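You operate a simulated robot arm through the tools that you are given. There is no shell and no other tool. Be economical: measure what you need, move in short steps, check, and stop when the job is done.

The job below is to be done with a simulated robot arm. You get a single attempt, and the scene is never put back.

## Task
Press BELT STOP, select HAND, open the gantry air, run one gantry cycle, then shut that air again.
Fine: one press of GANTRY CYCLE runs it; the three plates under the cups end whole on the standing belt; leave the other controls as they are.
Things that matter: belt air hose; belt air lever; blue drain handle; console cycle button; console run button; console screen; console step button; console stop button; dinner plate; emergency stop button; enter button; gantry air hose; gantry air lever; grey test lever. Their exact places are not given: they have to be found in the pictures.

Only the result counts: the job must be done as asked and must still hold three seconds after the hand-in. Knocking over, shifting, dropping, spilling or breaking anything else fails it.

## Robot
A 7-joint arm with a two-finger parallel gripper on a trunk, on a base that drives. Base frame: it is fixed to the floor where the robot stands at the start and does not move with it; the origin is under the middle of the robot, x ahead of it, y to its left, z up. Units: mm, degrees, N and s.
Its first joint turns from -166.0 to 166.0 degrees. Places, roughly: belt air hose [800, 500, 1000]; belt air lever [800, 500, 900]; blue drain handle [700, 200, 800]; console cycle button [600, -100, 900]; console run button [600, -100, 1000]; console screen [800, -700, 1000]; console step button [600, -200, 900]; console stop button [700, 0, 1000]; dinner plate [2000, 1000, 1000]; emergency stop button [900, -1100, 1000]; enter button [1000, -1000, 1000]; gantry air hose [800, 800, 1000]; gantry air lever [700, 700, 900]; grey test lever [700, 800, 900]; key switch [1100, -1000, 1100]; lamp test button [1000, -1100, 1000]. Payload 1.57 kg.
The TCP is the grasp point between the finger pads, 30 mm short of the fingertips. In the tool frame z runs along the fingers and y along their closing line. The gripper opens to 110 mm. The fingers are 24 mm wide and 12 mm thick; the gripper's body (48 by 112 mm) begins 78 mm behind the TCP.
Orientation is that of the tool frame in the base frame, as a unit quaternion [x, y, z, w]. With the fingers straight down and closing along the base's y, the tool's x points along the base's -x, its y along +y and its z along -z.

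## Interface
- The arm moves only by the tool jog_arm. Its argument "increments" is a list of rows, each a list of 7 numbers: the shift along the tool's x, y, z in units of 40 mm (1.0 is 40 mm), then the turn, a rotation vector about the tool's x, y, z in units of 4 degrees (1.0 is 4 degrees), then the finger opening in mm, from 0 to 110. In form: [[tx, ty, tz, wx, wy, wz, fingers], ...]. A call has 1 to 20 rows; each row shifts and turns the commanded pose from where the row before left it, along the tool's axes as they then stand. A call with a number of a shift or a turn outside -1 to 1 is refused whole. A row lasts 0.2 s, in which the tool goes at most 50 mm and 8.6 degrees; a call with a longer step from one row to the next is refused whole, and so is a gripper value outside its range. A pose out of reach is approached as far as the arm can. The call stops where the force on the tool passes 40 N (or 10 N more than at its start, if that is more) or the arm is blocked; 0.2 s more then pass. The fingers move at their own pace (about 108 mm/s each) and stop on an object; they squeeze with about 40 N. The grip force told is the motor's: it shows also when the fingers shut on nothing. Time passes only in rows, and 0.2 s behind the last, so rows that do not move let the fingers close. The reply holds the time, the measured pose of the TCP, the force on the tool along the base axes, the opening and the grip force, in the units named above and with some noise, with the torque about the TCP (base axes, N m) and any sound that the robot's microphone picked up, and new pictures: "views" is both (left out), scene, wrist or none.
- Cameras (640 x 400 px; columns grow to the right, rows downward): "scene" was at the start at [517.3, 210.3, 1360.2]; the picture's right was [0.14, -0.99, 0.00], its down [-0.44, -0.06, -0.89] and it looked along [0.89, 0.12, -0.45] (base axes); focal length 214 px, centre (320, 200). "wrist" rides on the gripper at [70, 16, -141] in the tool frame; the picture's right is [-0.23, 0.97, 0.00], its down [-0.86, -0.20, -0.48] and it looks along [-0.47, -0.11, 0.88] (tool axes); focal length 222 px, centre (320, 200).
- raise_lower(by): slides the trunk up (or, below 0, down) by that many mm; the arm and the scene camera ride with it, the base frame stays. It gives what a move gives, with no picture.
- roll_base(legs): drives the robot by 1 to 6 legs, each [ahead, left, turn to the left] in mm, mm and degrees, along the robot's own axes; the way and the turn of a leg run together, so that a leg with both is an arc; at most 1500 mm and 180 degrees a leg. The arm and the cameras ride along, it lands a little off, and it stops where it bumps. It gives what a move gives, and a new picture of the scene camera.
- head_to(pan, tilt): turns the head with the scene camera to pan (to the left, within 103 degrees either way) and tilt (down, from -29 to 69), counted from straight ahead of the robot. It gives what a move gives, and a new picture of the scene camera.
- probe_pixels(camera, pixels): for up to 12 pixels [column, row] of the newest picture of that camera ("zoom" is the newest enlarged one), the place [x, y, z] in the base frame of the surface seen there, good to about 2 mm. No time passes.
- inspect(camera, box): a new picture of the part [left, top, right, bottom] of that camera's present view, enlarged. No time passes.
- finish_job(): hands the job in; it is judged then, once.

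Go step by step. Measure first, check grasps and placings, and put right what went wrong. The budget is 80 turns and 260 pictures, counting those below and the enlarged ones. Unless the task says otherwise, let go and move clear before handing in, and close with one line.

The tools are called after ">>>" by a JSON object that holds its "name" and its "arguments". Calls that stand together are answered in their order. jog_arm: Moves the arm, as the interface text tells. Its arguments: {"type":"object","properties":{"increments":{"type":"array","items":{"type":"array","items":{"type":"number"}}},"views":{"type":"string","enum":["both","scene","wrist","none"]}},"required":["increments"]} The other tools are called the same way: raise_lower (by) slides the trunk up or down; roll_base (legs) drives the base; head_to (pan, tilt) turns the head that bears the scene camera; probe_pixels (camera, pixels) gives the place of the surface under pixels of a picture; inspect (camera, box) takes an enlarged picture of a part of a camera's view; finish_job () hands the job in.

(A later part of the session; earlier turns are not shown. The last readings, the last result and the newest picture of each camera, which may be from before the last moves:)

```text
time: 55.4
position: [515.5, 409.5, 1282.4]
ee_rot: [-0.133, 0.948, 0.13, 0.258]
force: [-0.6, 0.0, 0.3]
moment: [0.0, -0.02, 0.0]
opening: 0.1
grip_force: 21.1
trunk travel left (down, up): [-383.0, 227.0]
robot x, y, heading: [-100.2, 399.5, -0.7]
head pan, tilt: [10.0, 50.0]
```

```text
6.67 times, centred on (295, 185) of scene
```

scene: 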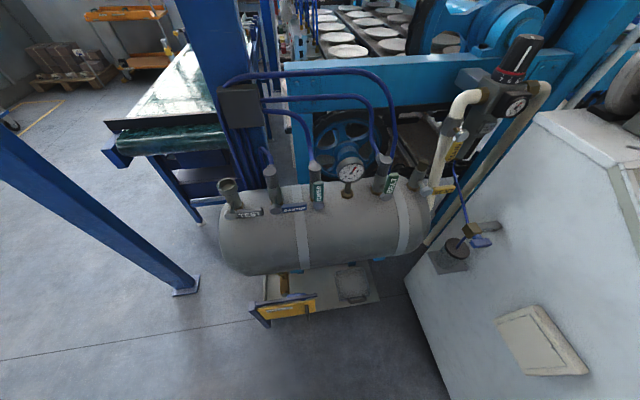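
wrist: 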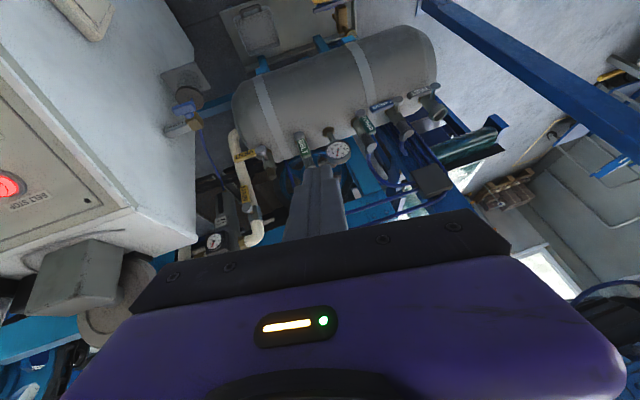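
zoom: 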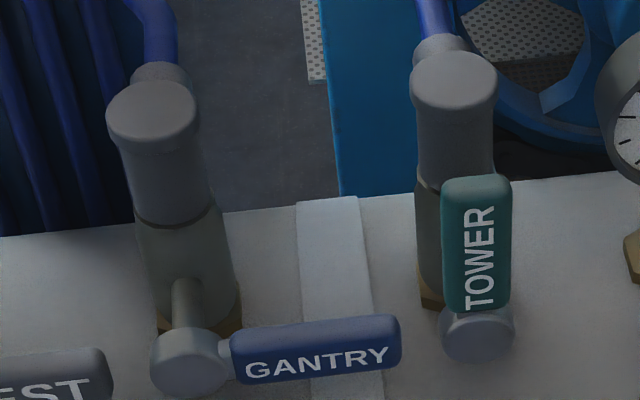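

The GANTRY pivot is near (692,763,923), with its handle running about 80 mm right and 46 mm of gap above the tank. I'll lower the hand well in front of the tank, then pitch it to nearly horizontal so the closed fingertip can push the handle up from below.

>>> {"name": "jog_arm", "arguments": {"increments": [[0.384, -0.187, 0.776, 0, 0, 0, 0], [0.384, -0.187, 0.776, 0, 0, 0, 0], [0.384, -0.187, 0.776, 0, 0, 0, 0], [0.384, -0.187, 0.776, 0, 0, 0, 0], [0.384, -0.187, 0.776, 0, 0, 0, 0], [0.384, -0.187, 0.776, 0, 0, 0, 0], [0.384, -0.187, 0.776, 0, 0, 0, 0], [0.384, -0.187, 0.776, 0, 0, 0, 0]], "views": "none"}}

>>> {"name": "jog_arm", "arguments": {"increments": [[0, 0, 0, 0.183, -0.907, -0.222, 0], [0, 0, 0, 0.183, -0.907, -0.222, 0], [0, 0, 0, 0.183, -0.907, -0.222, 0], [0, 0, 0, 0.183, -0.907, -0.222, 0], [0, 0, 0, 0.183, -0.907, -0.222, 0], [0, 0, 0, 0.183, -0.907, -0.222, 0], [0, 0, 0, 0.183, -0.907, -0.222, 0], [0, 0, 0, 0.183, -0.907, -0.222, 0], [0, 0, 0, 0.183, -0.907, -0.222, 0], [0, 0, 0, 0, -0.833, 0, 0], [0, 0, 0, 0, -0.833, 0, 0], [0, 0, 0, 0, -0.833, 0, 0], [0, 0, 0, 0, 0, 0, 0]], "views": "both"}}

```text
time: 57.1
position: [591.4, 394.9, 1024.4]
ee_rot: [-0.135, 0.948, 0.13, 0.257]
force: [-0.3, -0.1, 0.5]
moment: [0.01, -0.03, -0.03]
opening: 0.0
grip_force: 21.1
out of reach, approached as far as the arm can: row 3, 4, 5, 6, 7
trunk travel left (down, up): [-383.0, 227.0]
robot x, y, heading: [-100.5, 399.1, -0.6]
head pan, tilt: [10.0, 50.0]
```

```text
time: 60.0
position: [667.9, 369.1, 1020.1]
ee_rot: [-0.134, 0.782, 0.103, 0.6]
force: [0.5, 0.1, -0.3]
moment: [-0.01, -0.01, -0.01]
opening: 0.1
grip_force: 21.4
out of reach, approached as far as the arm can: row 1, 2, 3, 4, 5, 6, 7, 8, 9
trunk travel left (down, up): [-383.0, 227.0]
robot x, y, heading: [-97.9, 398.9, -1.0]
head pan, tilt: [10.0, 50.0]
```

scene: 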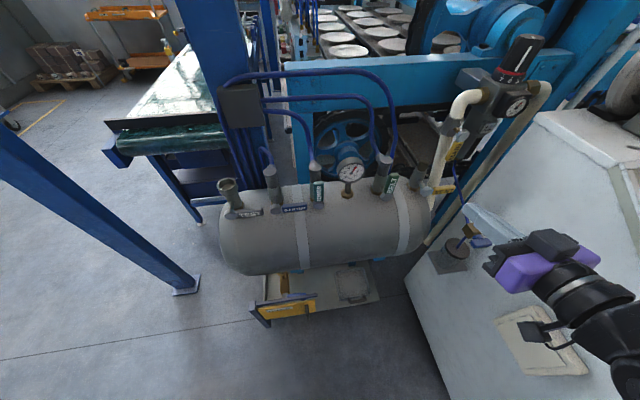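
wrist: 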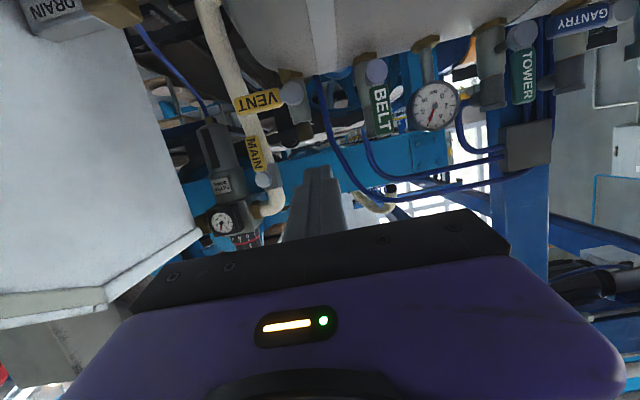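

The tool is now nearly horizontal and correctly headed, but the arm is too close to the robot and was pushed out to (668,369,1020). I'll back the base up 100 mm for room.

>>> {"name": "roll_base", "arguments": {"legs": [[-100, 0, 0.8]]}}

```text
time: 61.1
position: [565.9, 380.9, 1019.7]
ee_rot: [-0.139, 0.782, 0.106, 0.598]
force: [0.4, 0.3, 0.2]
moment: [0.03, -0.01, -0.03]
opening: 0.1
grip_force: 21.8
trunk travel left (down, up): [-383.0, 227.0]
robot x, y, heading: [-201.1, 401.2, 0.3]
head pan, tilt: [10.0, 50.0]
```

scene: 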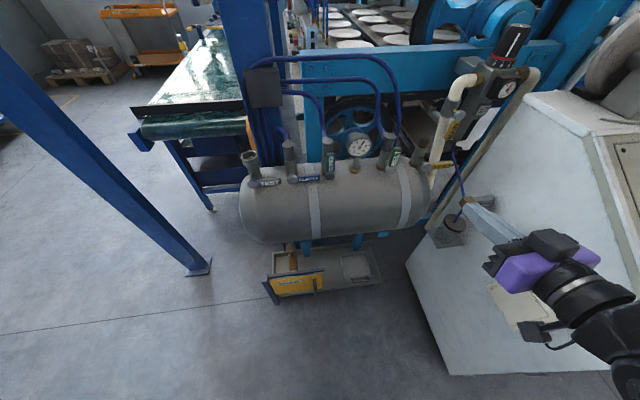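

The tool sits at (566,381,1020) with the wanted pitch. I'll slide left and down to the staging spot in front of the GANTRY handle.

>>> {"name": "jog_arm", "arguments": {"increments": [[0.279, 0.8, 0.394, 0, 0, 0, 0], [0.279, 0.8, 0.394, 0, 0, 0, 0], [0.279, 0.8, 0.394, 0, 0, 0, 0], [0.279, 0.8, 0.394, 0, 0, 0, 0], [0.279, 0.8, 0.394, 0, 0, 0, 0], [0.279, 0.8, 0.394, 0, 0, 0, 0], [0.279, 0.8, 0.394, 0, 0, 0, 0], [0.279, 0.8, 0.394, 0, 0, 0, 0], [0, 0, 0, 0, 0, 0, 0]]}}

```text
time: 63.1
position: [567.1, 471.8, 979.3]
ee_rot: [-0.139, 0.782, 0.108, 0.597]
force: [0.0, -0.5, -0.3]
moment: [-0.03, 0.06, 0.01]
opening: 0.0
grip_force: 21.4
out of reach, approached as far as the arm can: row 3, 4, 5, 6, 7, 8
trunk travel left (down, up): [-383.0, 227.0]
robot x, y, heading: [-199.7, 398.3, 0.2]
head pan, tilt: [10.0, 50.0]
```

scene: 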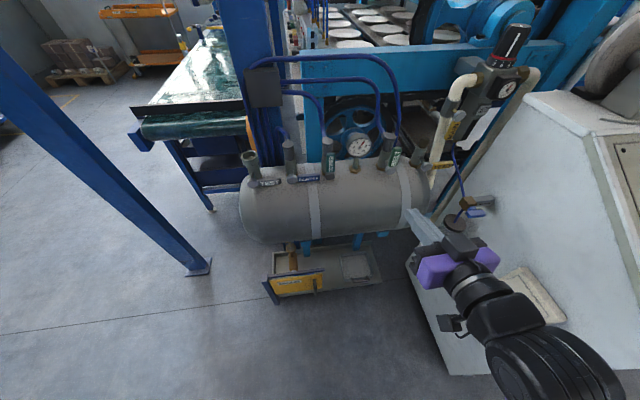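
wrist: 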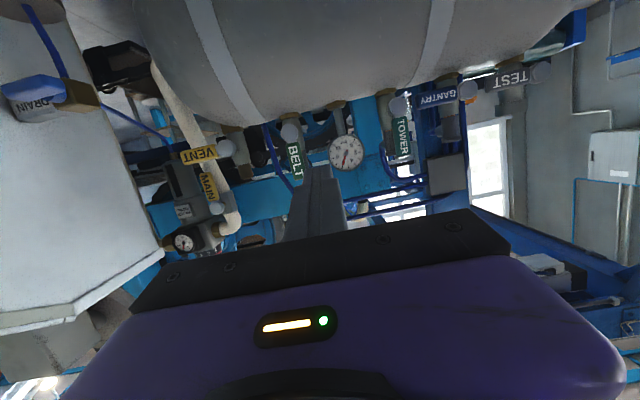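

The arm hit its near limit again at (567,472,979). Lowering the trunk should suit a horizontal tool better, so I'll slide it down 200 mm and retry.

>>> {"name": "raise_lower", "arguments": {"by": -200}}

```text
time: 65.3
position: [566.4, 472.9, 780.6]
ee_rot: [-0.139, 0.782, 0.109, 0.598]
force: [-1.2, 0.3, 0.4]
moment: [-0.01, 0.01, 0.0]
opening: 0.2
grip_force: 20.8
trunk travel left (down, up): [-183.0, 427.0]
robot x, y, heading: [-204.0, 400.8, 0.4]
head pan, tilt: [10.0, 50.0]
```

>>> {"name": "jog_arm", "arguments": {"increments": [[-0.555, 0.708, 0.136, 0, 0, 0, 0], [-0.555, 0.708, 0.136, 0, 0, 0, 0], [-0.555, 0.708, 0.136, 0, 0, 0, 0], [-0.555, 0.708, 0.136, 0, 0, 0, 0], [-0.555, 0.708, 0.136, 0, 0, 0, 0], [-0.555, 0.708, 0.136, 0, 0, 0, 0], [0, 0, 0, 0, 0, 0, 0]]}}

```text
time: 66.9
position: [589.3, 504.3, 837.4]
ee_rot: [-0.142, 0.783, 0.12, 0.594]
force: [0.1, 0.4, -0.3]
moment: [-0.03, -0.03, 0.0]
opening: 0.1
grip_force: 21.5
out of reach, approached as far as the arm can: row 1, 2, 3, 4, 5, 6
trunk travel left (down, up): [-183.0, 427.0]
robot x, y, heading: [-203.7, 401.5, 0.4]
head pan, tilt: [10.0, 50.0]
```

scene: 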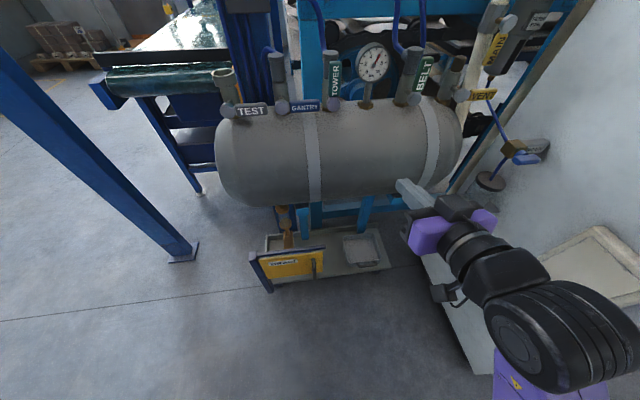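
wrist: 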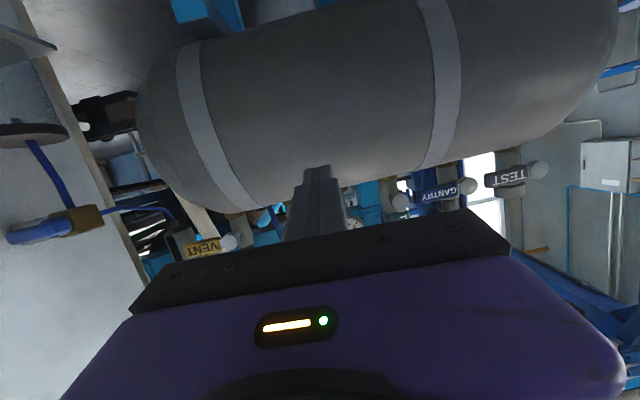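

It stalled again at (589,504,837), so this looks like the same wrist roll limit as at the console. I'll roll the tool 92° about its own axis, which also makes the fingers close vertically, and see whether that frees it.

>>> {"name": "jog_arm", "arguments": {"increments": [[0, 0, 0, 0, 0, 1, 0], [0, 0, 0, 0, 0, 1, 0], [0, 0, 0, 0, 0, 1, 0], [0, 0, 0, 0, 0, 1, 0], [0, 0, 0, 0, 0, 1, 0], [0, 0, 0, 0, 0, 1, 0], [0, 0, 0, 0, 0, 1, 0], [0, 0, 0, 0, 0, 1, 0], [0, 0, 0, 0, 0, 1, 0], [0, 0, 0, 0, 0, 1, 0], [0, 0, 0, 0, 0, 1, 0], [0, 0, 0, 0, 0, 1, 0]], "views": "none"}}

>>> {"name": "jog_arm", "arguments": {"increments": [[0, 0, 0, 0, 0, 1, 0], [0, 0, 0, 0, 0, 1, 0], [0, 0, 0, 0, 0, 1, 0], [0, 0, 0, 0, 0, 1, 0], [0, 0, 0, 0, 0, 1, 0], [0, 0, 0, 0, 0, 1, 0], [0, 0, 0, 0, 0, 1, 0], [0, 0, 0, 0, 0, 1, 0], [0, 0, 0, 0, 0, 1, 0], [0, 0, 0, 0, 0, 1, 0], [0, 0, 0, 0, 0, 1, 0], [0, 0, 0, 0, 0, 0, 0]], "views": "scene"}}

```text
time: 69.5
position: [587.0, 498.2, 824.4]
ee_rot: [0.192, 0.771, 0.344, 0.501]
force: [-0.1, 0.7, -0.7]
moment: [-0.01, 0.01, -0.03]
opening: 0.1
grip_force: 21.0
out of reach, approached as far as the arm can: row 1
trunk travel left (down, up): [-183.0, 427.0]
robot x, y, heading: [-200.7, 401.0, 0.2]
head pan, tilt: [10.0, 50.0]
```

```text
time: 72.1
position: [587.1, 499.0, 823.8]
ee_rot: [0.466, 0.643, 0.506, 0.337]
force: [0.3, -0.4, -0.4]
moment: [-0.02, 0.0, 0.03]
opening: 0.0
grip_force: 21.5
trunk travel left (down, up): [-183.0, 427.0]
robot x, y, heading: [-203.3, 397.7, 0.1]
head pan, tilt: [10.0, 50.0]
```

scene: 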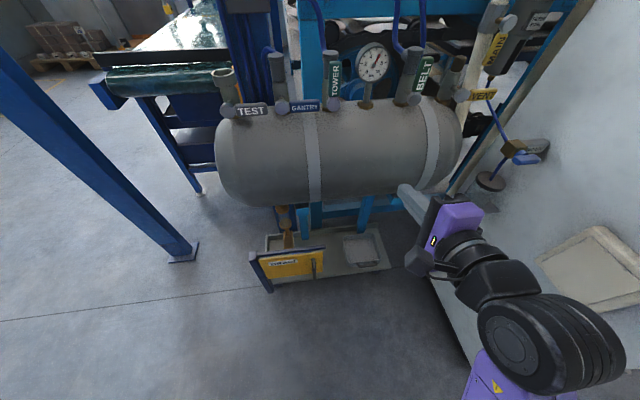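

>>> {"name": "jog_arm", "arguments": {"increments": [[0.776, 0.392, 0.086, 0, 0, 0, 0], [0.776, 0.392, 0.086, 0, 0, 0, 0], [0.776, 0.392, 0.086, 0, 0, 0, 0], [0.776, 0.392, 0.086, 0, 0, 0, 0], [0.776, 0.392, 0.086, 0, 0, 0, 0], [0, 0, 0, 0, 0, 0, 0]]}}

```text
time: 73.5
position: [586.9, 499.3, 825.3]
ee_rot: [0.466, 0.643, 0.506, 0.337]
force: [0.1, 0.0, -0.2]
moment: [0.0, 0.01, 0.01]
opening: 0.1
grip_force: 21.1
out of reach, approached as far as the arm can: row 1, 2, 3, 4, 5
trunk travel left (down, up): [-183.0, 427.0]
robot x, y, heading: [-202.7, 394.5, 0.1]
head pan, tilt: [10.0, 50.0]
```

scene: 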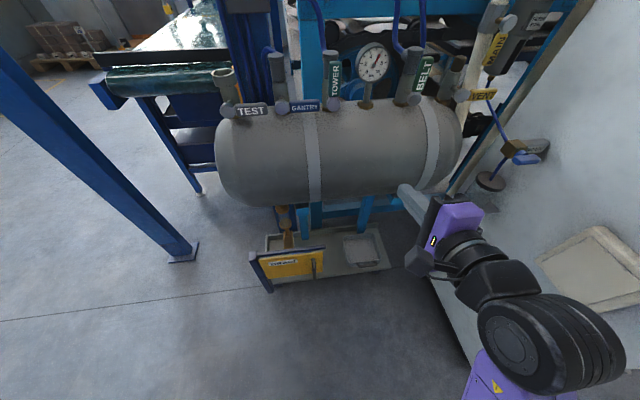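
wrist: 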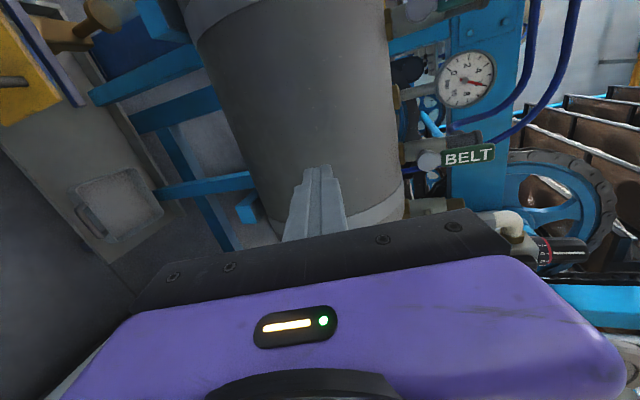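

Rolling the tool didn't free it, so some other joint is at its limit. I'll test moving straight up, then outward.

>>> {"name": "jog_arm", "arguments": {"increments": [[0, 0.9, 0, 0, 0, 0, 0], [0, 0.9, 0, 0, 0, 0, 0], [0, 0, 0, 0, 0, 0, 0]], "views": "none"}}

>>> {"name": "jog_arm", "arguments": {"increments": [[0, 0, 0.9, 0, 0, 0, 0], [0.5, 0.5, 0, 0, 0, 0, 0], [0, 0, 0, 0, 0, 0, 0]], "views": "none"}}

```text
time: 74.3
position: [607.9, 504.9, 891.4]
ee_rot: [0.466, 0.643, 0.505, 0.337]
force: [0.1, -0.1, -0.7]
moment: [-0.01, 0.02, 0.03]
opening: 0.0
grip_force: 21.2
trunk travel left (down, up): [-183.0, 427.0]
robot x, y, heading: [-200.6, 398.1, 0.0]
head pan, tilt: [10.0, 50.0]
```

```text
time: 75.1
position: [640.1, 511.2, 877.3]
ee_rot: [0.465, 0.644, 0.506, 0.336]
force: [-1.2, 0.0, -0.3]
moment: [-0.02, -0.02, 0.01]
opening: 0.0
grip_force: 21.2
out of reach, approached as far as the arm can: row 1, 2
trunk travel left (down, up): [-183.0, 427.0]
robot x, y, heading: [-198.5, 403.3, 0.1]
head pan, tilt: [10.0, 50.0]
```

It moves up and forward but not left, so the elbow seems to be in an awkward branch. I'll raise the trunk back, return to tool-down, and try to approach from the left as in the start configuration.

>>> {"name": "raise_lower", "arguments": {"by": 200}}

>>> {"name": "jog_arm", "arguments": {"increments": [[0, 0, 0, 1, 0, 0, 0], [0, 0, 0, 1, 0, 0, 0], [0, 0, 0, 1, 0, 0, 0], [0, 0, 0, 1, 0, 0, 0], [0, 0, 0, 1, 0, 0, 0], [0, 0, 0, 1, 0, 0, 0], [0, 0, 0, 1, 0, 0, 0], [0, 0, 0, 1, 0, 0, 0], [0, 0, 0, 1, 0, 0, 0], [0, 0, 0, 1, 0, 0, 0], [0, 0, 0, 1, 0, 0, 0], [0, 0, 0, 1, 0, 0, 0], [0, 0, 0, 1, 0, 0, 0], [0, 0, 0, 1, 0, 0, 0], [0, 0, 0, 1, 0, 0, 0], [0, 0, 0, 1, 0, 0, 0], [0, 0, 0, 1, 0, 0, 0], [0, 0, 0, 1, 0, 0, 0], [0, 0, 0, 0.75, 0, 0, 0], [0, 0, 0, 0, 0, 0, 0]], "views": "scene"}}

```text
time: 77.2
position: [639.7, 511.9, 1078.4]
ee_rot: [0.464, 0.644, 0.507, 0.335]
force: [0.0, -0.3, -0.1]
moment: [-0.02, 0.0, -0.05]
opening: 0.2
grip_force: 21.3
trunk travel left (down, up): [-383.0, 227.0]
robot x, y, heading: [-200.3, 405.1, 0.3]
head pan, tilt: [10.0, 50.0]
```

```text
time: 81.4
position: [639.3, 511.9, 1076.7]
ee_rot: [0.573, 0.819, 0.008, -0.017]
force: [-0.6, 0.0, 0.8]
moment: [-0.02, 0.01, 0.01]
opening: 0.0
grip_force: 21.9
trunk travel left (down, up): [-383.0, 227.0]
robot x, y, heading: [-201.1, 402.4, 0.4]
head pan, tilt: [10.0, 50.0]
```

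scene: 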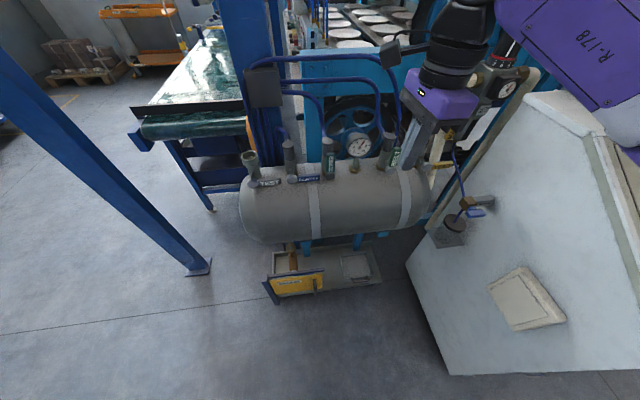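

Tool-down works again here, and the closing line now runs along the lever's pivot axis. Gripping the handle from above and lifting it along its arc therefore looks feasible, so I'll test moving left.

>>> {"name": "jog_arm", "arguments": {"increments": [[0.966, 0.092, 0, 0, 0, 0, 0], [0.966, 0.092, 0, 0, 0, 0, 0], [0.966, 0.092, 0, 0, 0, 0, 0], [0.966, 0.092, 0, 0, 0, 0, 0], [0.966, 0.092, 0, 0, 0, 0, 0], [0, 0, 0, 0, 0, 0, 0]], "views": "both"}}

```text
time: 82.8
position: [591.2, 698.4, 1083.2]
ee_rot: [0.572, 0.82, 0.009, -0.017]
force: [0.1, -0.3, 0.1]
moment: [0.0, 0.0, 0.01]
opening: 0.1
grip_force: 21.1
trunk travel left (down, up): [-383.0, 227.0]
robot x, y, heading: [-200.0, 402.5, 0.2]
head pan, tilt: [10.0, 50.0]
```

scene: 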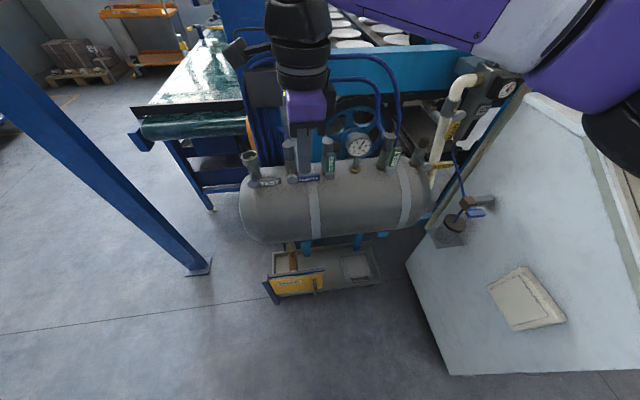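
wrist: 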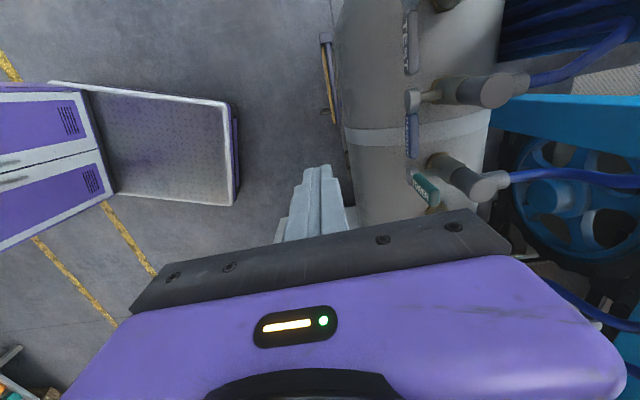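

Left movement works with the tool down, and the wrist camera sees the GANTRY handle edge-on near (411,130). I'll zoom in to measure the handle's thickness and the gap to the valve body.

>>> {"name": "inspect", "arguments": {"camera": "wrist", "box": [370, 50, 562, 200]}}

>>> {"name": "probe_pixels", "arguments": {"camera": "wrist", "pixels": [[411, 100], [411, 118], [411, 135], [412, 155], [425, 97], [460, 90], [490, 90], [515, 83], [540, 80], [580, 65], [430, 130], [427, 190]]}}

```text
2.67 times, centred on (466, 125) of wrist
```

zoom: 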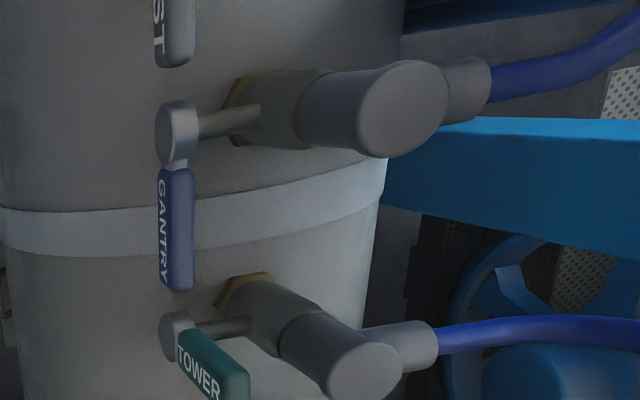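

```text
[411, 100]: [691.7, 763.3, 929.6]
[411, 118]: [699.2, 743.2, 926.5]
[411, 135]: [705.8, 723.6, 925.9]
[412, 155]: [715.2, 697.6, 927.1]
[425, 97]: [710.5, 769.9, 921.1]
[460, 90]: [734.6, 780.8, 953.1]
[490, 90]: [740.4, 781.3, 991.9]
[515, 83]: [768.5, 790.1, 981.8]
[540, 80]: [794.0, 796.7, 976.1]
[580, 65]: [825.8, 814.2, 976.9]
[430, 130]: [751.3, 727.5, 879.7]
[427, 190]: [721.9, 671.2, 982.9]
```

The handle is about 12 mm thick with ~34 mm of gap to the valve body, and the hoses leave rearward and low. The grip point is 967 mm from the robot axis, so I'll roll 80 mm forward to shorten the reach.

>>> {"name": "roll_base", "arguments": {"legs": [[80, 0, 0]]}}

```text
time: 83.9
position: [671.2, 696.9, 1081.9]
ee_rot: [0.572, 0.82, 0.01, -0.017]
force: [0.4, -0.4, -0.2]
moment: [0.02, -0.02, -0.03]
opening: 0.0
grip_force: 21.8
trunk travel left (down, up): [-383.0, 227.0]
robot x, y, heading: [-122.9, 402.1, 0.3]
head pan, tilt: [10.0, 50.0]
```

scene: 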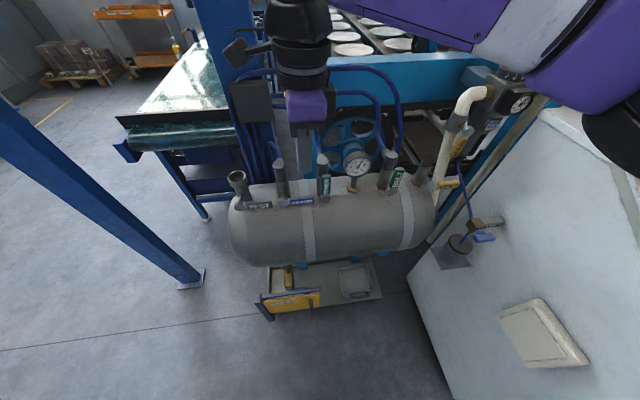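

>>> {"name": "jog_arm", "arguments": {"increments": [[-0.1, 0.6, 0, 0, 0, 0, 44], [-0.1, 0.6, 0, 0, 0, 0, 44], [0, 0, 0.9, 0, 0, 0, 44], [0, 0, 0.6, 0, 0, 0, 44], [0, 0, 0, 0, 0, 0, 44]], "views": "wrist"}}

>>> {"name": "inspect", "arguments": {"camera": "wrist", "box": [240, 80, 400, 220]}}

```text
time: 85.1
position: [716.6, 707.7, 1023.7]
ee_rot: [0.572, 0.82, 0.01, -0.016]
force: [-0.1, 0.1, 1.3]
moment: [0.01, -0.03, -0.01]
opening: 43.7
grip_force: 0.0
trunk travel left (down, up): [-383.0, 227.0]
robot x, y, heading: [-118.3, 401.2, 0.4]
head pan, tilt: [10.0, 50.0]
```

wrist: 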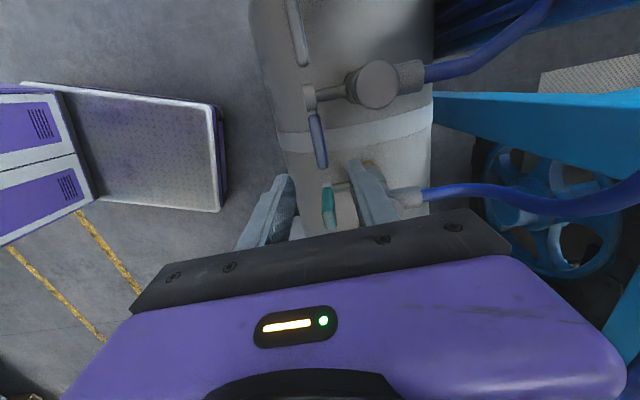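

```text
2.86 times, centred on (320, 150) of wrist
```

zoom: 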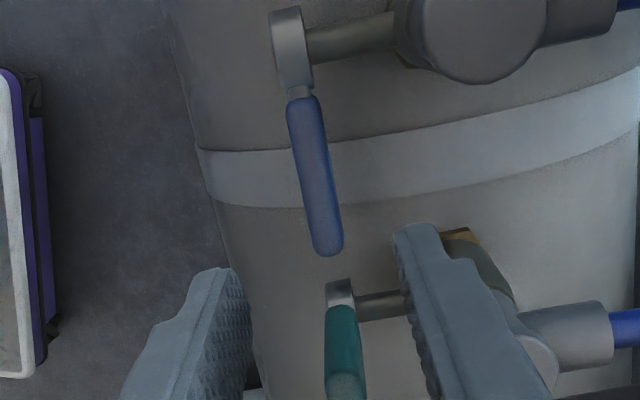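

The blue handle lies between the fingertips in the zoom. I'll probe its top edge and ends once more before going down.

>>> {"name": "probe_pixels", "arguments": {"camera": "zoom", "pixels": [[306, 110], [316, 170], [325, 235], [303, 180], [327, 172], [328, 250], [290, 45], [340, 370]]}}

```text
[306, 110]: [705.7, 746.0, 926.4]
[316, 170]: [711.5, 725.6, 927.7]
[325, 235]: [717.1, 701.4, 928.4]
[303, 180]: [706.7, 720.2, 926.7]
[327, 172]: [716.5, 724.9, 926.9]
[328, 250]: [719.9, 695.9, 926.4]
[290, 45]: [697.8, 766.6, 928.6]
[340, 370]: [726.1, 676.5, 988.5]
```

The handle centreline passes through about (716,707,928), right under the gripper. I'll descend 92 mm and grip.

>>> {"name": "jog_arm", "arguments": {"increments": [[0, 0, 0.8, 0, 0, 0, 44], [0, 0, 0.8, 0, 0, 0, 44], [0, 0, 0.5, 0, 0, 0, 44], [0, 0, 0.2, 0, 0, 0, 44], [0, 0, 0, 0, 0, 0, 44], [0, 0, 0, 0, 0, 0, 0], [0, 0, 0, 0, 0, 0, 0]], "views": "both"}}

```text
time: 86.7
position: [716.1, 710.6, 929.6]
ee_rot: [0.573, 0.82, 0.009, -0.017]
force: [-10.2, -3.2, 0.2]
moment: [0.12, -0.55, -0.74]
opening: 13.3
grip_force: 30.3
trunk travel left (down, up): [-383.0, 227.0]
robot x, y, heading: [-120.2, 405.2, 0.3]
head pan, tilt: [10.0, 50.0]
```

scene: 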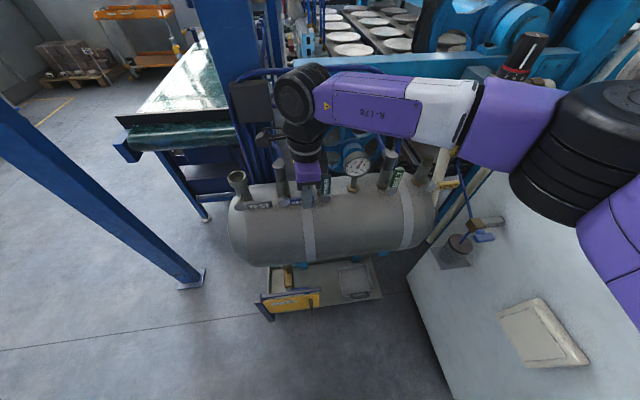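
wrist: 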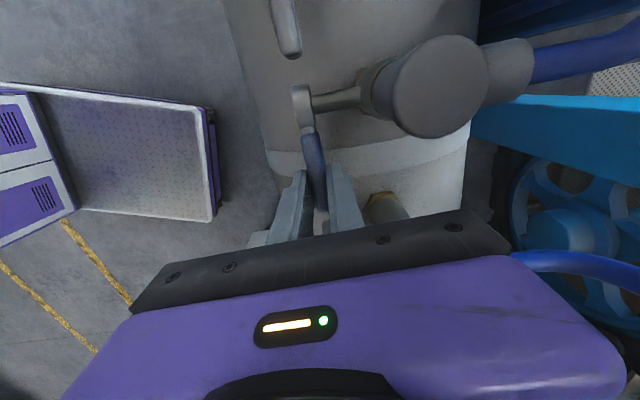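

The handle is gripped at a 13.3 mm opening, 58 mm from the pivot. I'll lift it along its arc to 45° first.

>>> {"name": "jog_arm", "arguments": {"increments": [[0.03, 0, -0.185, 0, 0, 0, 0], [0.07, 0, -0.185, 0, 0, 0, 0], [0.085, 0, -0.17, 0, 0, 0, 0], [0.106, 0, -0.16, 0, 0, 0, 0], [0.126, 0, -0.145, 0, 0, 0, 0], [0.144, 0, -0.125, 0, 0, 0, 0], [0, 0, 0, 0, 0, 0, 0]], "views": "both"}}

```text
time: 88.3
position: [709.0, 731.2, 970.3]
ee_rot: [0.572, 0.82, 0.009, -0.018]
force: [-11.1, -14.6, -9.2]
moment: [-0.8, -0.52, -0.72]
opening: 13.3
grip_force: 30.1
trunk travel left (down, up): [-383.0, 227.0]
robot x, y, heading: [-121.3, 399.8, 0.3]
head pan, tilt: [10.0, 50.0]
```

scene: 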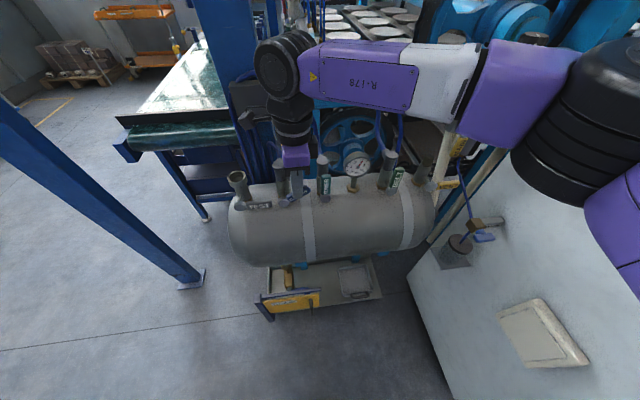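
wrist: 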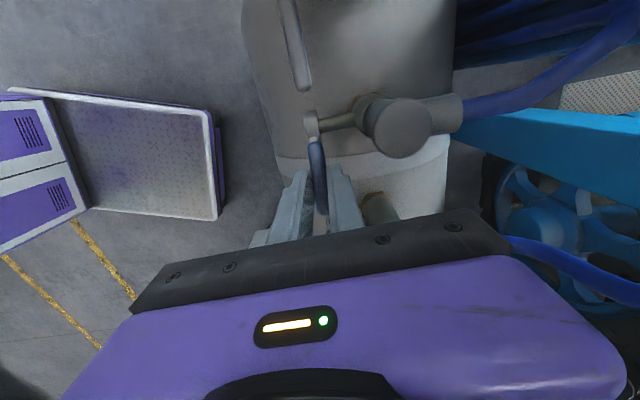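

The handle has followed to about 45° with moderate forces. I'll continue along the arc to upright.

>>> {"name": "jog_arm", "arguments": {"increments": [[0.16, 0, -0.105, 0, 0, 0, 0], [0.17, 0, -0.085, 0, 0, 0, 0], [0.182, 0, -0.06, 0, 0, 0, 0], [0.188, 0, -0.038, 0, 0, 0, 0], [0.19, 0, -0.015, 0, 0, 0, 0], [0.19, 0, 0.015, 0, 0, 0, 0], [0, 0, 0, 0, 0, 0, 0]], "views": "both"}}

>>> {"name": "inspect", "arguments": {"camera": "scene", "box": [220, 130, 420, 255]}}

```text
time: 89.9
position: [695.2, 771.5, 983.6]
ee_rot: [0.573, 0.82, 0.012, -0.017]
force: [13.0, -12.6, 13.1]
moment: [-0.97, -0.75, 0.02]
opening: 12.1
grip_force: 29.7
trunk travel left (down, up): [-383.0, 227.0]
robot x, y, heading: [-119.1, 402.0, 0.2]
head pan, tilt: [10.0, 50.0]
```

scene: 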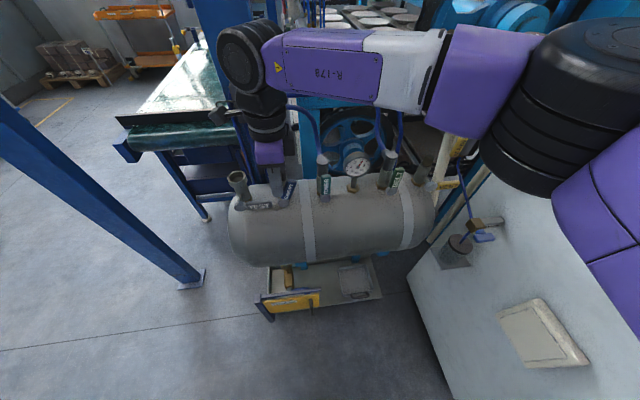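
wrist: 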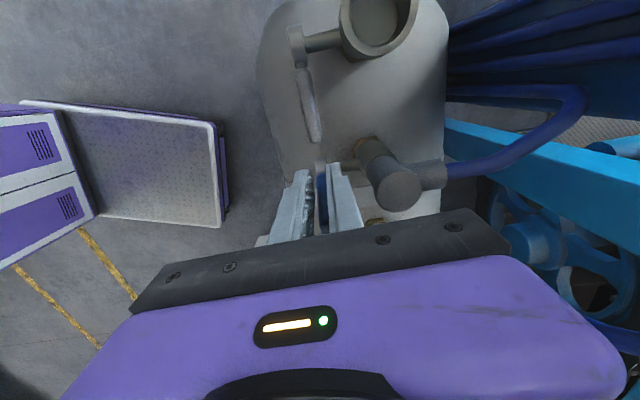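

```text
3.20 times, centred on (320, 192) of scene
```

zoom: 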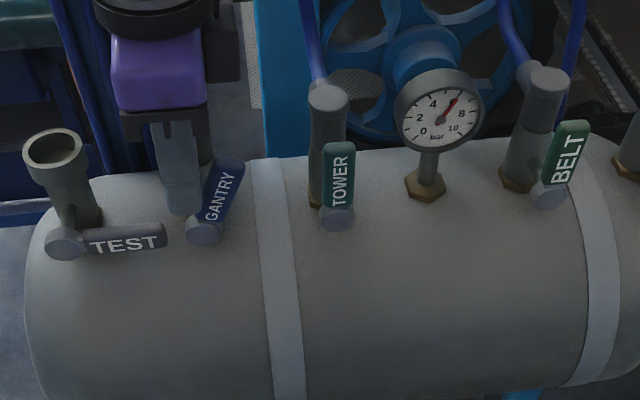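

The handle slipped in the pads and stands at about 60–65°. I'll release, go up and over to its right, close the fingers, and push it left to upright.

>>> {"name": "jog_arm", "arguments": {"increments": [[0, 0, 0, 0, 0, 0, 36], [0, 0, -0.3, 0, 0, 0, 36], [0, 0, -0.7, 0, 0, 0, 36], [0, 0, -0.7, 0, 0, 0, 36], [-0.6, 0, 0, 0, 0, 0, 0], [-0.6, 0, 0, 0, 0, 0, 0], [-0.65, 0, 0, 0, 0, 0, 0], [0, 0, 0, 0, 0, 0, 0]], "views": "both"}}

>>> {"name": "inspect", "arguments": {"camera": "scene", "box": [220, 130, 420, 255]}}

>>> {"name": "inspect", "arguments": {"camera": "wrist", "box": [240, 80, 400, 220]}}

```text
time: 91.7
position: [722.7, 701.7, 1050.6]
ee_rot: [0.572, 0.82, 0.01, -0.017]
force: [-0.5, -0.1, -0.4]
moment: [0.02, 0.02, -0.03]
opening: 0.2
grip_force: 21.3
trunk travel left (down, up): [-383.0, 227.0]
robot x, y, heading: [-118.4, 401.5, 0.1]
head pan, tilt: [10.0, 50.0]
```

scene: 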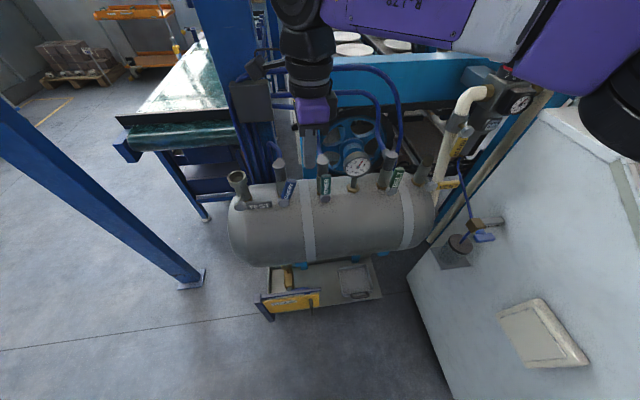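
wrist: 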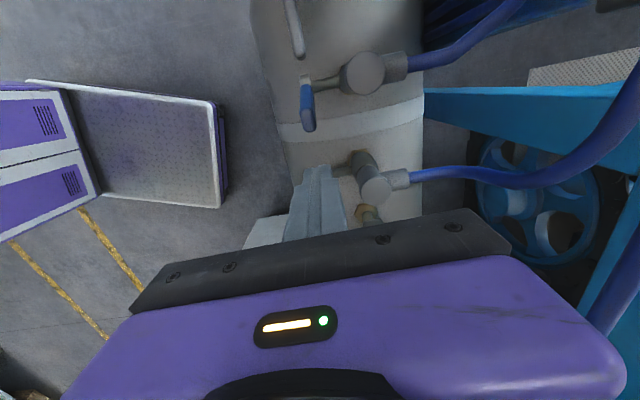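

```text
3.20 times, centred on (320, 192) of scene
```

zoom: 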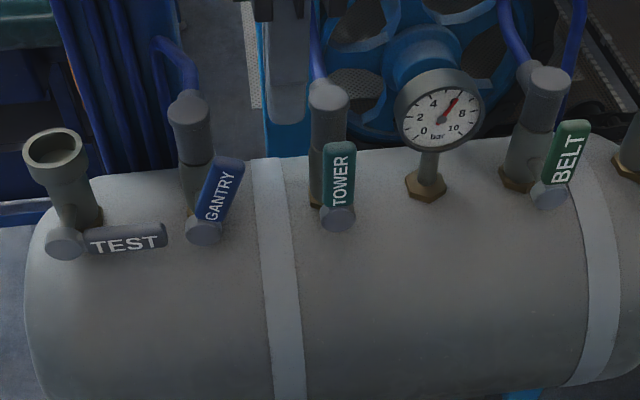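

```text
2.86 times, centred on (320, 150) of wrist
```

zoom: 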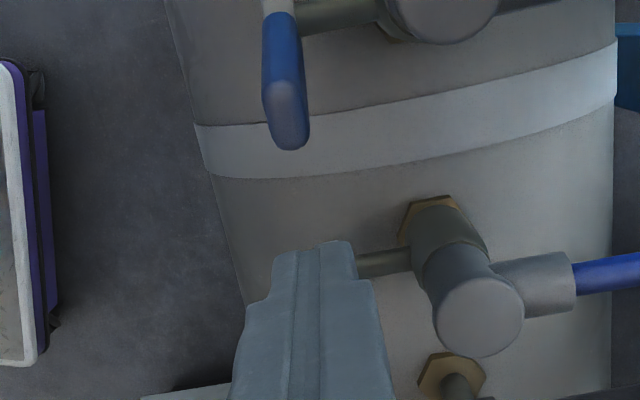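

GANTRY stands at about 65°, but the TOWER handle at (726,677) leaves only ~3 mm of clearance. I'll shift 6 mm left, lower to tip z≈955, and push left in small steps.

>>> {"name": "jog_arm", "arguments": {"increments": [[0.15, 0, 0, 0, 0, 0, 0], [0, 0, 0.8, 0, 0, 0, 0], [0, 0, 0.8, 0, 0, 0, 0], [0.2, 0, 0, 0, 0, 0, 0], [0.2, 0, 0, 0, 0, 0, 0], [0.15, 0, 0, 0, 0, 0, 0], [0.15, 0, 0, 0, 0, 0, 0], [0.15, 0, 0, 0, 0, 0, 0], [0, 0, 0, 0, 0, 0, 0]], "views": "both"}}

>>> {"name": "inspect", "arguments": {"camera": "scene", "box": [220, 130, 420, 255]}}

```text
time: 93.7
position: [705.1, 740.2, 985.1]
ee_rot: [0.573, 0.82, 0.009, -0.017]
force: [0.1, -0.6, 0.6]
moment: [0.01, 0.02, 0.02]
opening: 0.0
grip_force: 21.0
trunk travel left (down, up): [-383.0, 227.0]
robot x, y, heading: [-122.3, 406.5, 0.3]
head pan, tilt: [10.0, 50.0]
```

scene: 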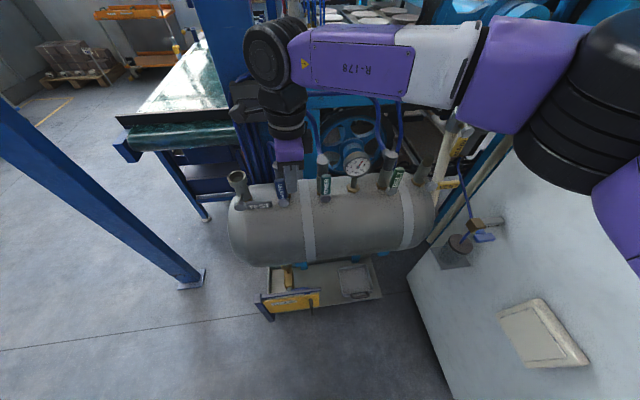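
wrist: 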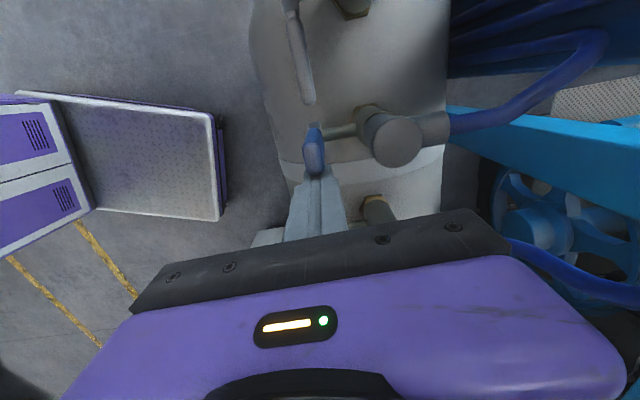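

```text
3.20 times, centred on (320, 192) of scene
```

zoom: 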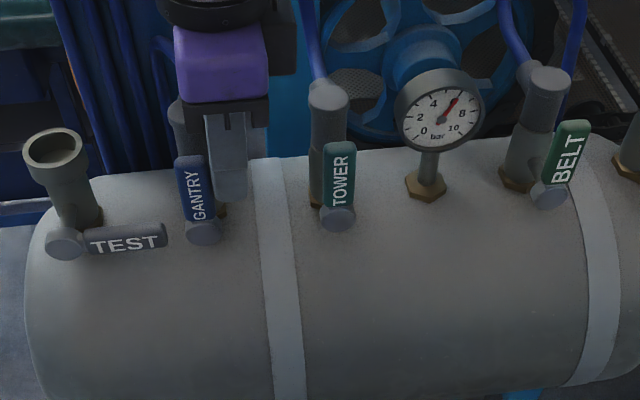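

GANTRY now looks upright like TOWER. I'll nudge a little further to make sure it is on its stop.

>>> {"name": "jog_arm", "arguments": {"increments": [[0.1, 0, 0, 0, 0, 0, 0], [0.08, 0, 0, 0, 0, 0, 0], [0, 0, 0, 0, 0, 0, 0]], "views": "none"}}

>>> {"name": "inspect", "arguments": {"camera": "scene", "box": [245, 160, 345, 220]}}

```text
time: 94.5
position: [706.1, 741.9, 986.1]
ee_rot: [0.574, 0.819, 0.007, -0.015]
force: [-0.7, -28.0, -2.7]
moment: [-0.85, 0.08, 0.08]
opening: 0.1
grip_force: 21.0
trunk travel left (down, up): [-383.0, 227.0]
robot x, y, heading: [-118.5, 400.4, 0.3]
head pan, tilt: [10.0, 50.0]
```

```text
6.40 times, centred on (295, 190) of scene
```

zoom: 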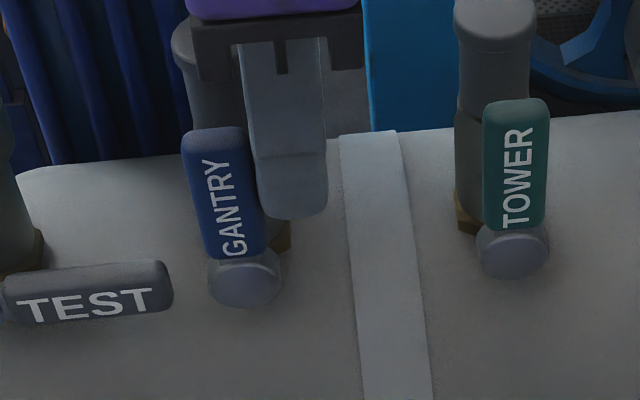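

A 28 N reaction confirms the handle is on its stop, so the gantry air is open. I'll back off, go up and swing back toward the console.

>>> {"name": "jog_arm", "arguments": {"increments": [[-0.2, 0, 0, 0, 0, 0, 0], [0, 0, -1, 0, 0, 0, 0], [0, 0, -1, 0, 0, 0, 0], [0, 0, -1, 0, 0, 0, 0], [-0.426, -0.85, -0.17, 0, 0, 0, 0], [-0.426, -0.85, -0.17, 0, 0, 0, 0], [-0.426, -0.85, -0.17, 0, 0, 0, 0], [-0.426, -0.85, -0.17, 0, 0, 0, 0], [-0.426, -0.85, -0.17, 0, 0, 0, 0], [0, 0, 0, 0, 0, 0, 0]], "views": "none"}}

>>> {"name": "jog_arm", "arguments": {"increments": [[-0.889, -0.357, -0.054, 0, 0, 0, 0], [-0.889, -0.357, -0.054, 0, 0, 0, 0], [-0.889, -0.357, -0.054, 0, 0, 0, 0], [-0.889, -0.357, -0.054, 0, 0, 0, 0], [-0.889, -0.357, -0.054, 0, 0, 0, 0], [-0.889, -0.357, -0.054, 0, 0, 0, 0], [-0.889, -0.357, -0.054, 0, 0, 0, 0], [-0.889, -0.357, -0.054, 0, 0, 0, 0], [-0.889, -0.357, -0.054, 0, 0, 0, 0], [-0.889, -0.357, -0.054, 0, 0, 0, 0], [-0.889, -0.357, -0.054, 0, 0, 0, 0], [-0.889, -0.357, -0.054, 0, 0, 0, 0], [-0.889, -0.357, -0.054, 0, 0, 0, 0], [-0.889, -0.357, -0.054, 0, 0, 0, 0], [0, 0, 0, 0, 0, 0, 0]], "views": "none"}}

>>> {"name": "head_to", "arguments": {"pan": 10, "tilt": 35}}

>>> {"name": "inspect", "arguments": {"camera": "scene", "box": [200, 100, 440, 250]}}

```text
time: 96.7
position: [579.5, 594.3, 1138.8]
ee_rot: [0.572, 0.82, 0.01, -0.016]
force: [-0.4, 0.9, 0.8]
moment: [-0.03, 0.01, 0.01]
opening: 0.0
grip_force: 21.1
trunk travel left (down, up): [-383.0, 227.0]
robot x, y, heading: [-116.4, 398.3, 0.2]
head pan, tilt: [10.0, 50.0]
```

```text
time: 99.9
position: [563.9, 55.0, 1149.5]
ee_rot: [0.572, 0.82, 0.008, -0.017]
force: [-0.3, 0.1, -0.3]
moment: [0.0, 0.01, -0.01]
opening: 0.0
grip_force: 21.6
trunk travel left (down, up): [-383.0, 227.0]
robot x, y, heading: [-120.7, 399.3, -0.3]
head pan, tilt: [10.0, 50.0]
```

```text
time: 100.7
position: [564.1, 54.2, 1150.7]
ee_rot: [0.572, 0.82, 0.009, -0.017]
force: [0.4, -0.3, -0.2]
moment: [-0.01, -0.01, 0.03]
opening: 0.0
grip_force: 21.6
trunk travel left (down, up): [-383.0, 227.0]
robot x, y, heading: [-116.7, 401.8, 0.4]
head pan, tilt: [10.0, 35.0]
```

scene: 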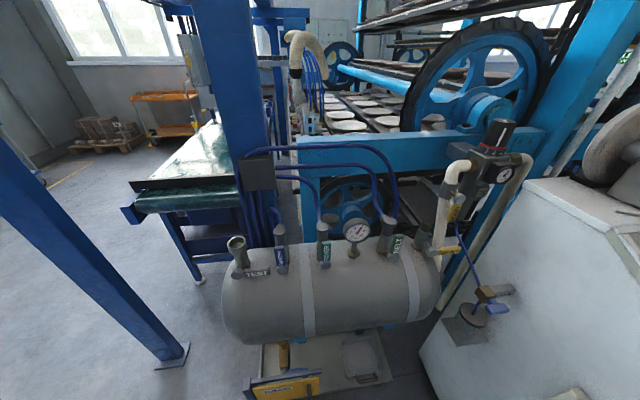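

```text
2.67 times, centred on (320, 175) of scene
```

zoom: 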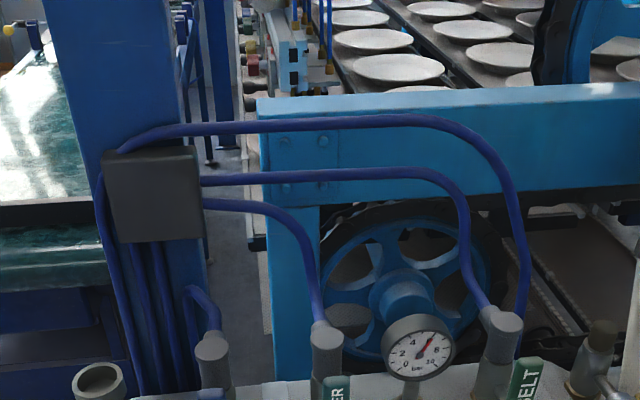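

The gauge still shows about 6 bar and the hand is above the console. I'll tilt the tool to the panel normal and hover over GANTRY CYCLE.

>>> {"name": "jog_arm", "arguments": {"increments": [[0, 0, 0, -0.925, 0, 0, 0], [0, 0, 0, -0.925, 0, 0, 0], [0, 0, 0, -0.925, 0, 0, 0], [0, 0, 0, -0.925, 0, 0, 0], [0, 0, 0, -0.925, 0, 0, 0], [0, 0, 0, -0.925, 0, 0, 0], [0, 0, 0, -0.925, 0, 0, 0], [0, 0, 0, -0.925, 0, 0, 0], [-0.613, -0.57, 0.218, 0, 0, 0, 0], [-0.613, -0.57, 0.218, 0, 0, 0, 0], [-0.613, -0.57, 0.218, 0, 0, 0, 0], [-0.613, -0.57, 0.218, 0, 0, 0, 0], [-0.613, -0.57, 0.218, 0, 0, 0, 0], [-0.613, -0.57, 0.218, 0, 0, 0, 0], [-0.613, -0.57, 0.218, 0, 0, 0, 0], [0, 0, 0, 0, 0, 0, 0]], "views": "wrist"}}

```text
time: 104.1
position: [515.7, -135.8, 1011.9]
ee_rot: [0.557, 0.79, 0.219, 0.13]
force: [0.7, 0.7, 0.4]
moment: [0.0, 0.02, 0.0]
opening: 0.1
grip_force: 21.2
trunk travel left (down, up): [-383.0, 227.0]
robot x, y, heading: [-119.8, 401.3, 0.4]
head pan, tilt: [10.0, 35.0]
```

wrist: 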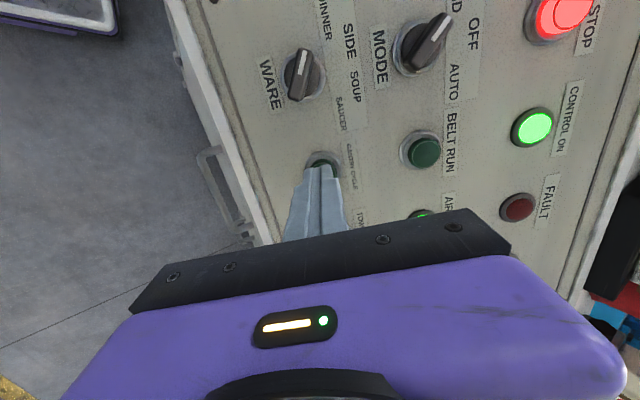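

The fingertips sit just short of GANTRY CYCLE at (323,157), about 12 mm to its left. I'll probe the button to confirm before shifting.

>>> {"name": "probe_pixels", "arguments": {"camera": "wrist", "pixels": [[322, 158], [313, 163], [334, 163], [322, 166]]}}

>>> {"name": "inspect", "arguments": {"camera": "wrist", "box": [270, 120, 380, 200]}}

```text
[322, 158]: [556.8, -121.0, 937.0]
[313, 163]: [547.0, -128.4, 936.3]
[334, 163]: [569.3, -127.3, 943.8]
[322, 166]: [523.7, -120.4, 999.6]
```

```text
5.00 times, centred on (325, 160) of wrist
```

zoom: 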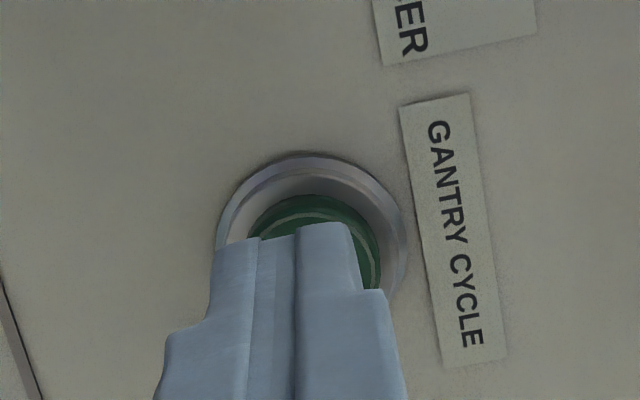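

The button centre is at about (556,-131,948), so I'll shift 12 mm right and press it once, with the head aimed at the gantry.

>>> {"name": "head_to", "arguments": {"pan": 15, "tilt": 20}}

>>> {"name": "jog_arm", "arguments": {"increments": [[-0.29, 0.08, 0, 0, 0, 0, 0], [0, 0, 0.6, 0, 0, 0, 0], [0, 0, 0.4, 0, 0, 0, 0], [0, 0, 0.1, 0, 0, 0, 0], [0, 0, 0.1, 0, 0, 0, 0], [0, 0, 0.1, 0, 0, 0, 0], [0, 0, 0, 0, 0, 0, 0]], "views": "both"}}

```text
time: 104.8
position: [517.2, -136.8, 1012.1]
ee_rot: [0.558, 0.79, 0.218, 0.13]
force: [-0.8, 0.1, -0.3]
moment: [0.01, 0.02, 0.0]
opening: 0.1
grip_force: 21.3
trunk travel left (down, up): [-383.0, 227.0]
robot x, y, heading: [-118.4, 401.8, 0.2]
head pan, tilt: [15.0, 20.0]
```

scene: 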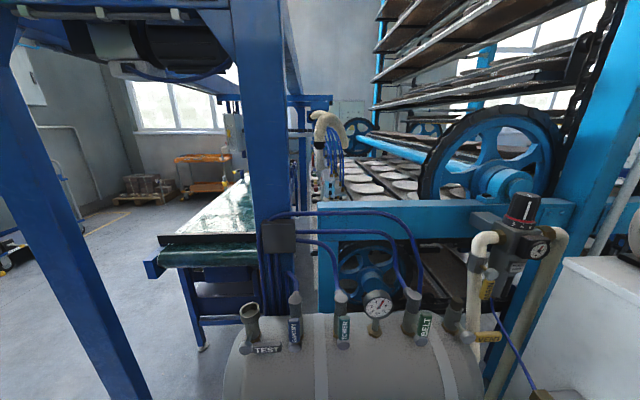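

```text
time: 106.4
position: [546.9, -136.5, 967.9]
ee_rot: [0.558, 0.79, 0.219, 0.131]
force: [-2.9, -1.6, 17.5]
moment: [-0.1, -0.24, -0.07]
opening: 0.0
grip_force: 20.9
trunk travel left (down, up): [-383.0, 227.0]
robot x, y, heading: [-119.3, 400.8, 0.2]
head pan, tilt: [15.0, 20.0]
heard: click
```

scene: 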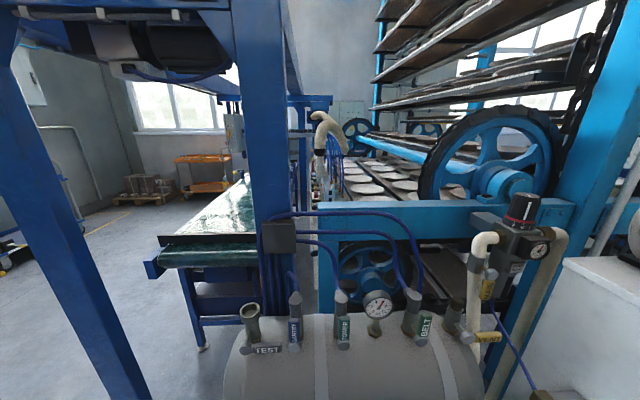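
wrist: 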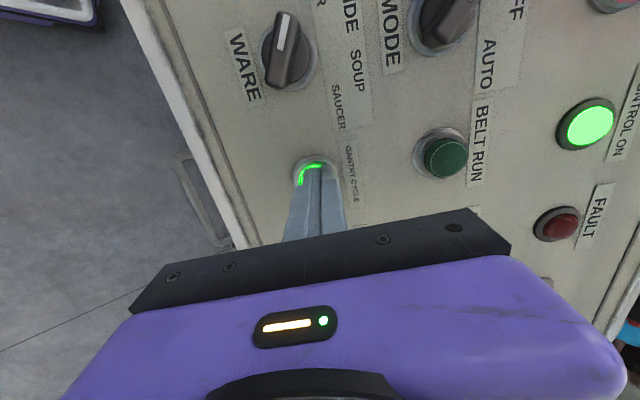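

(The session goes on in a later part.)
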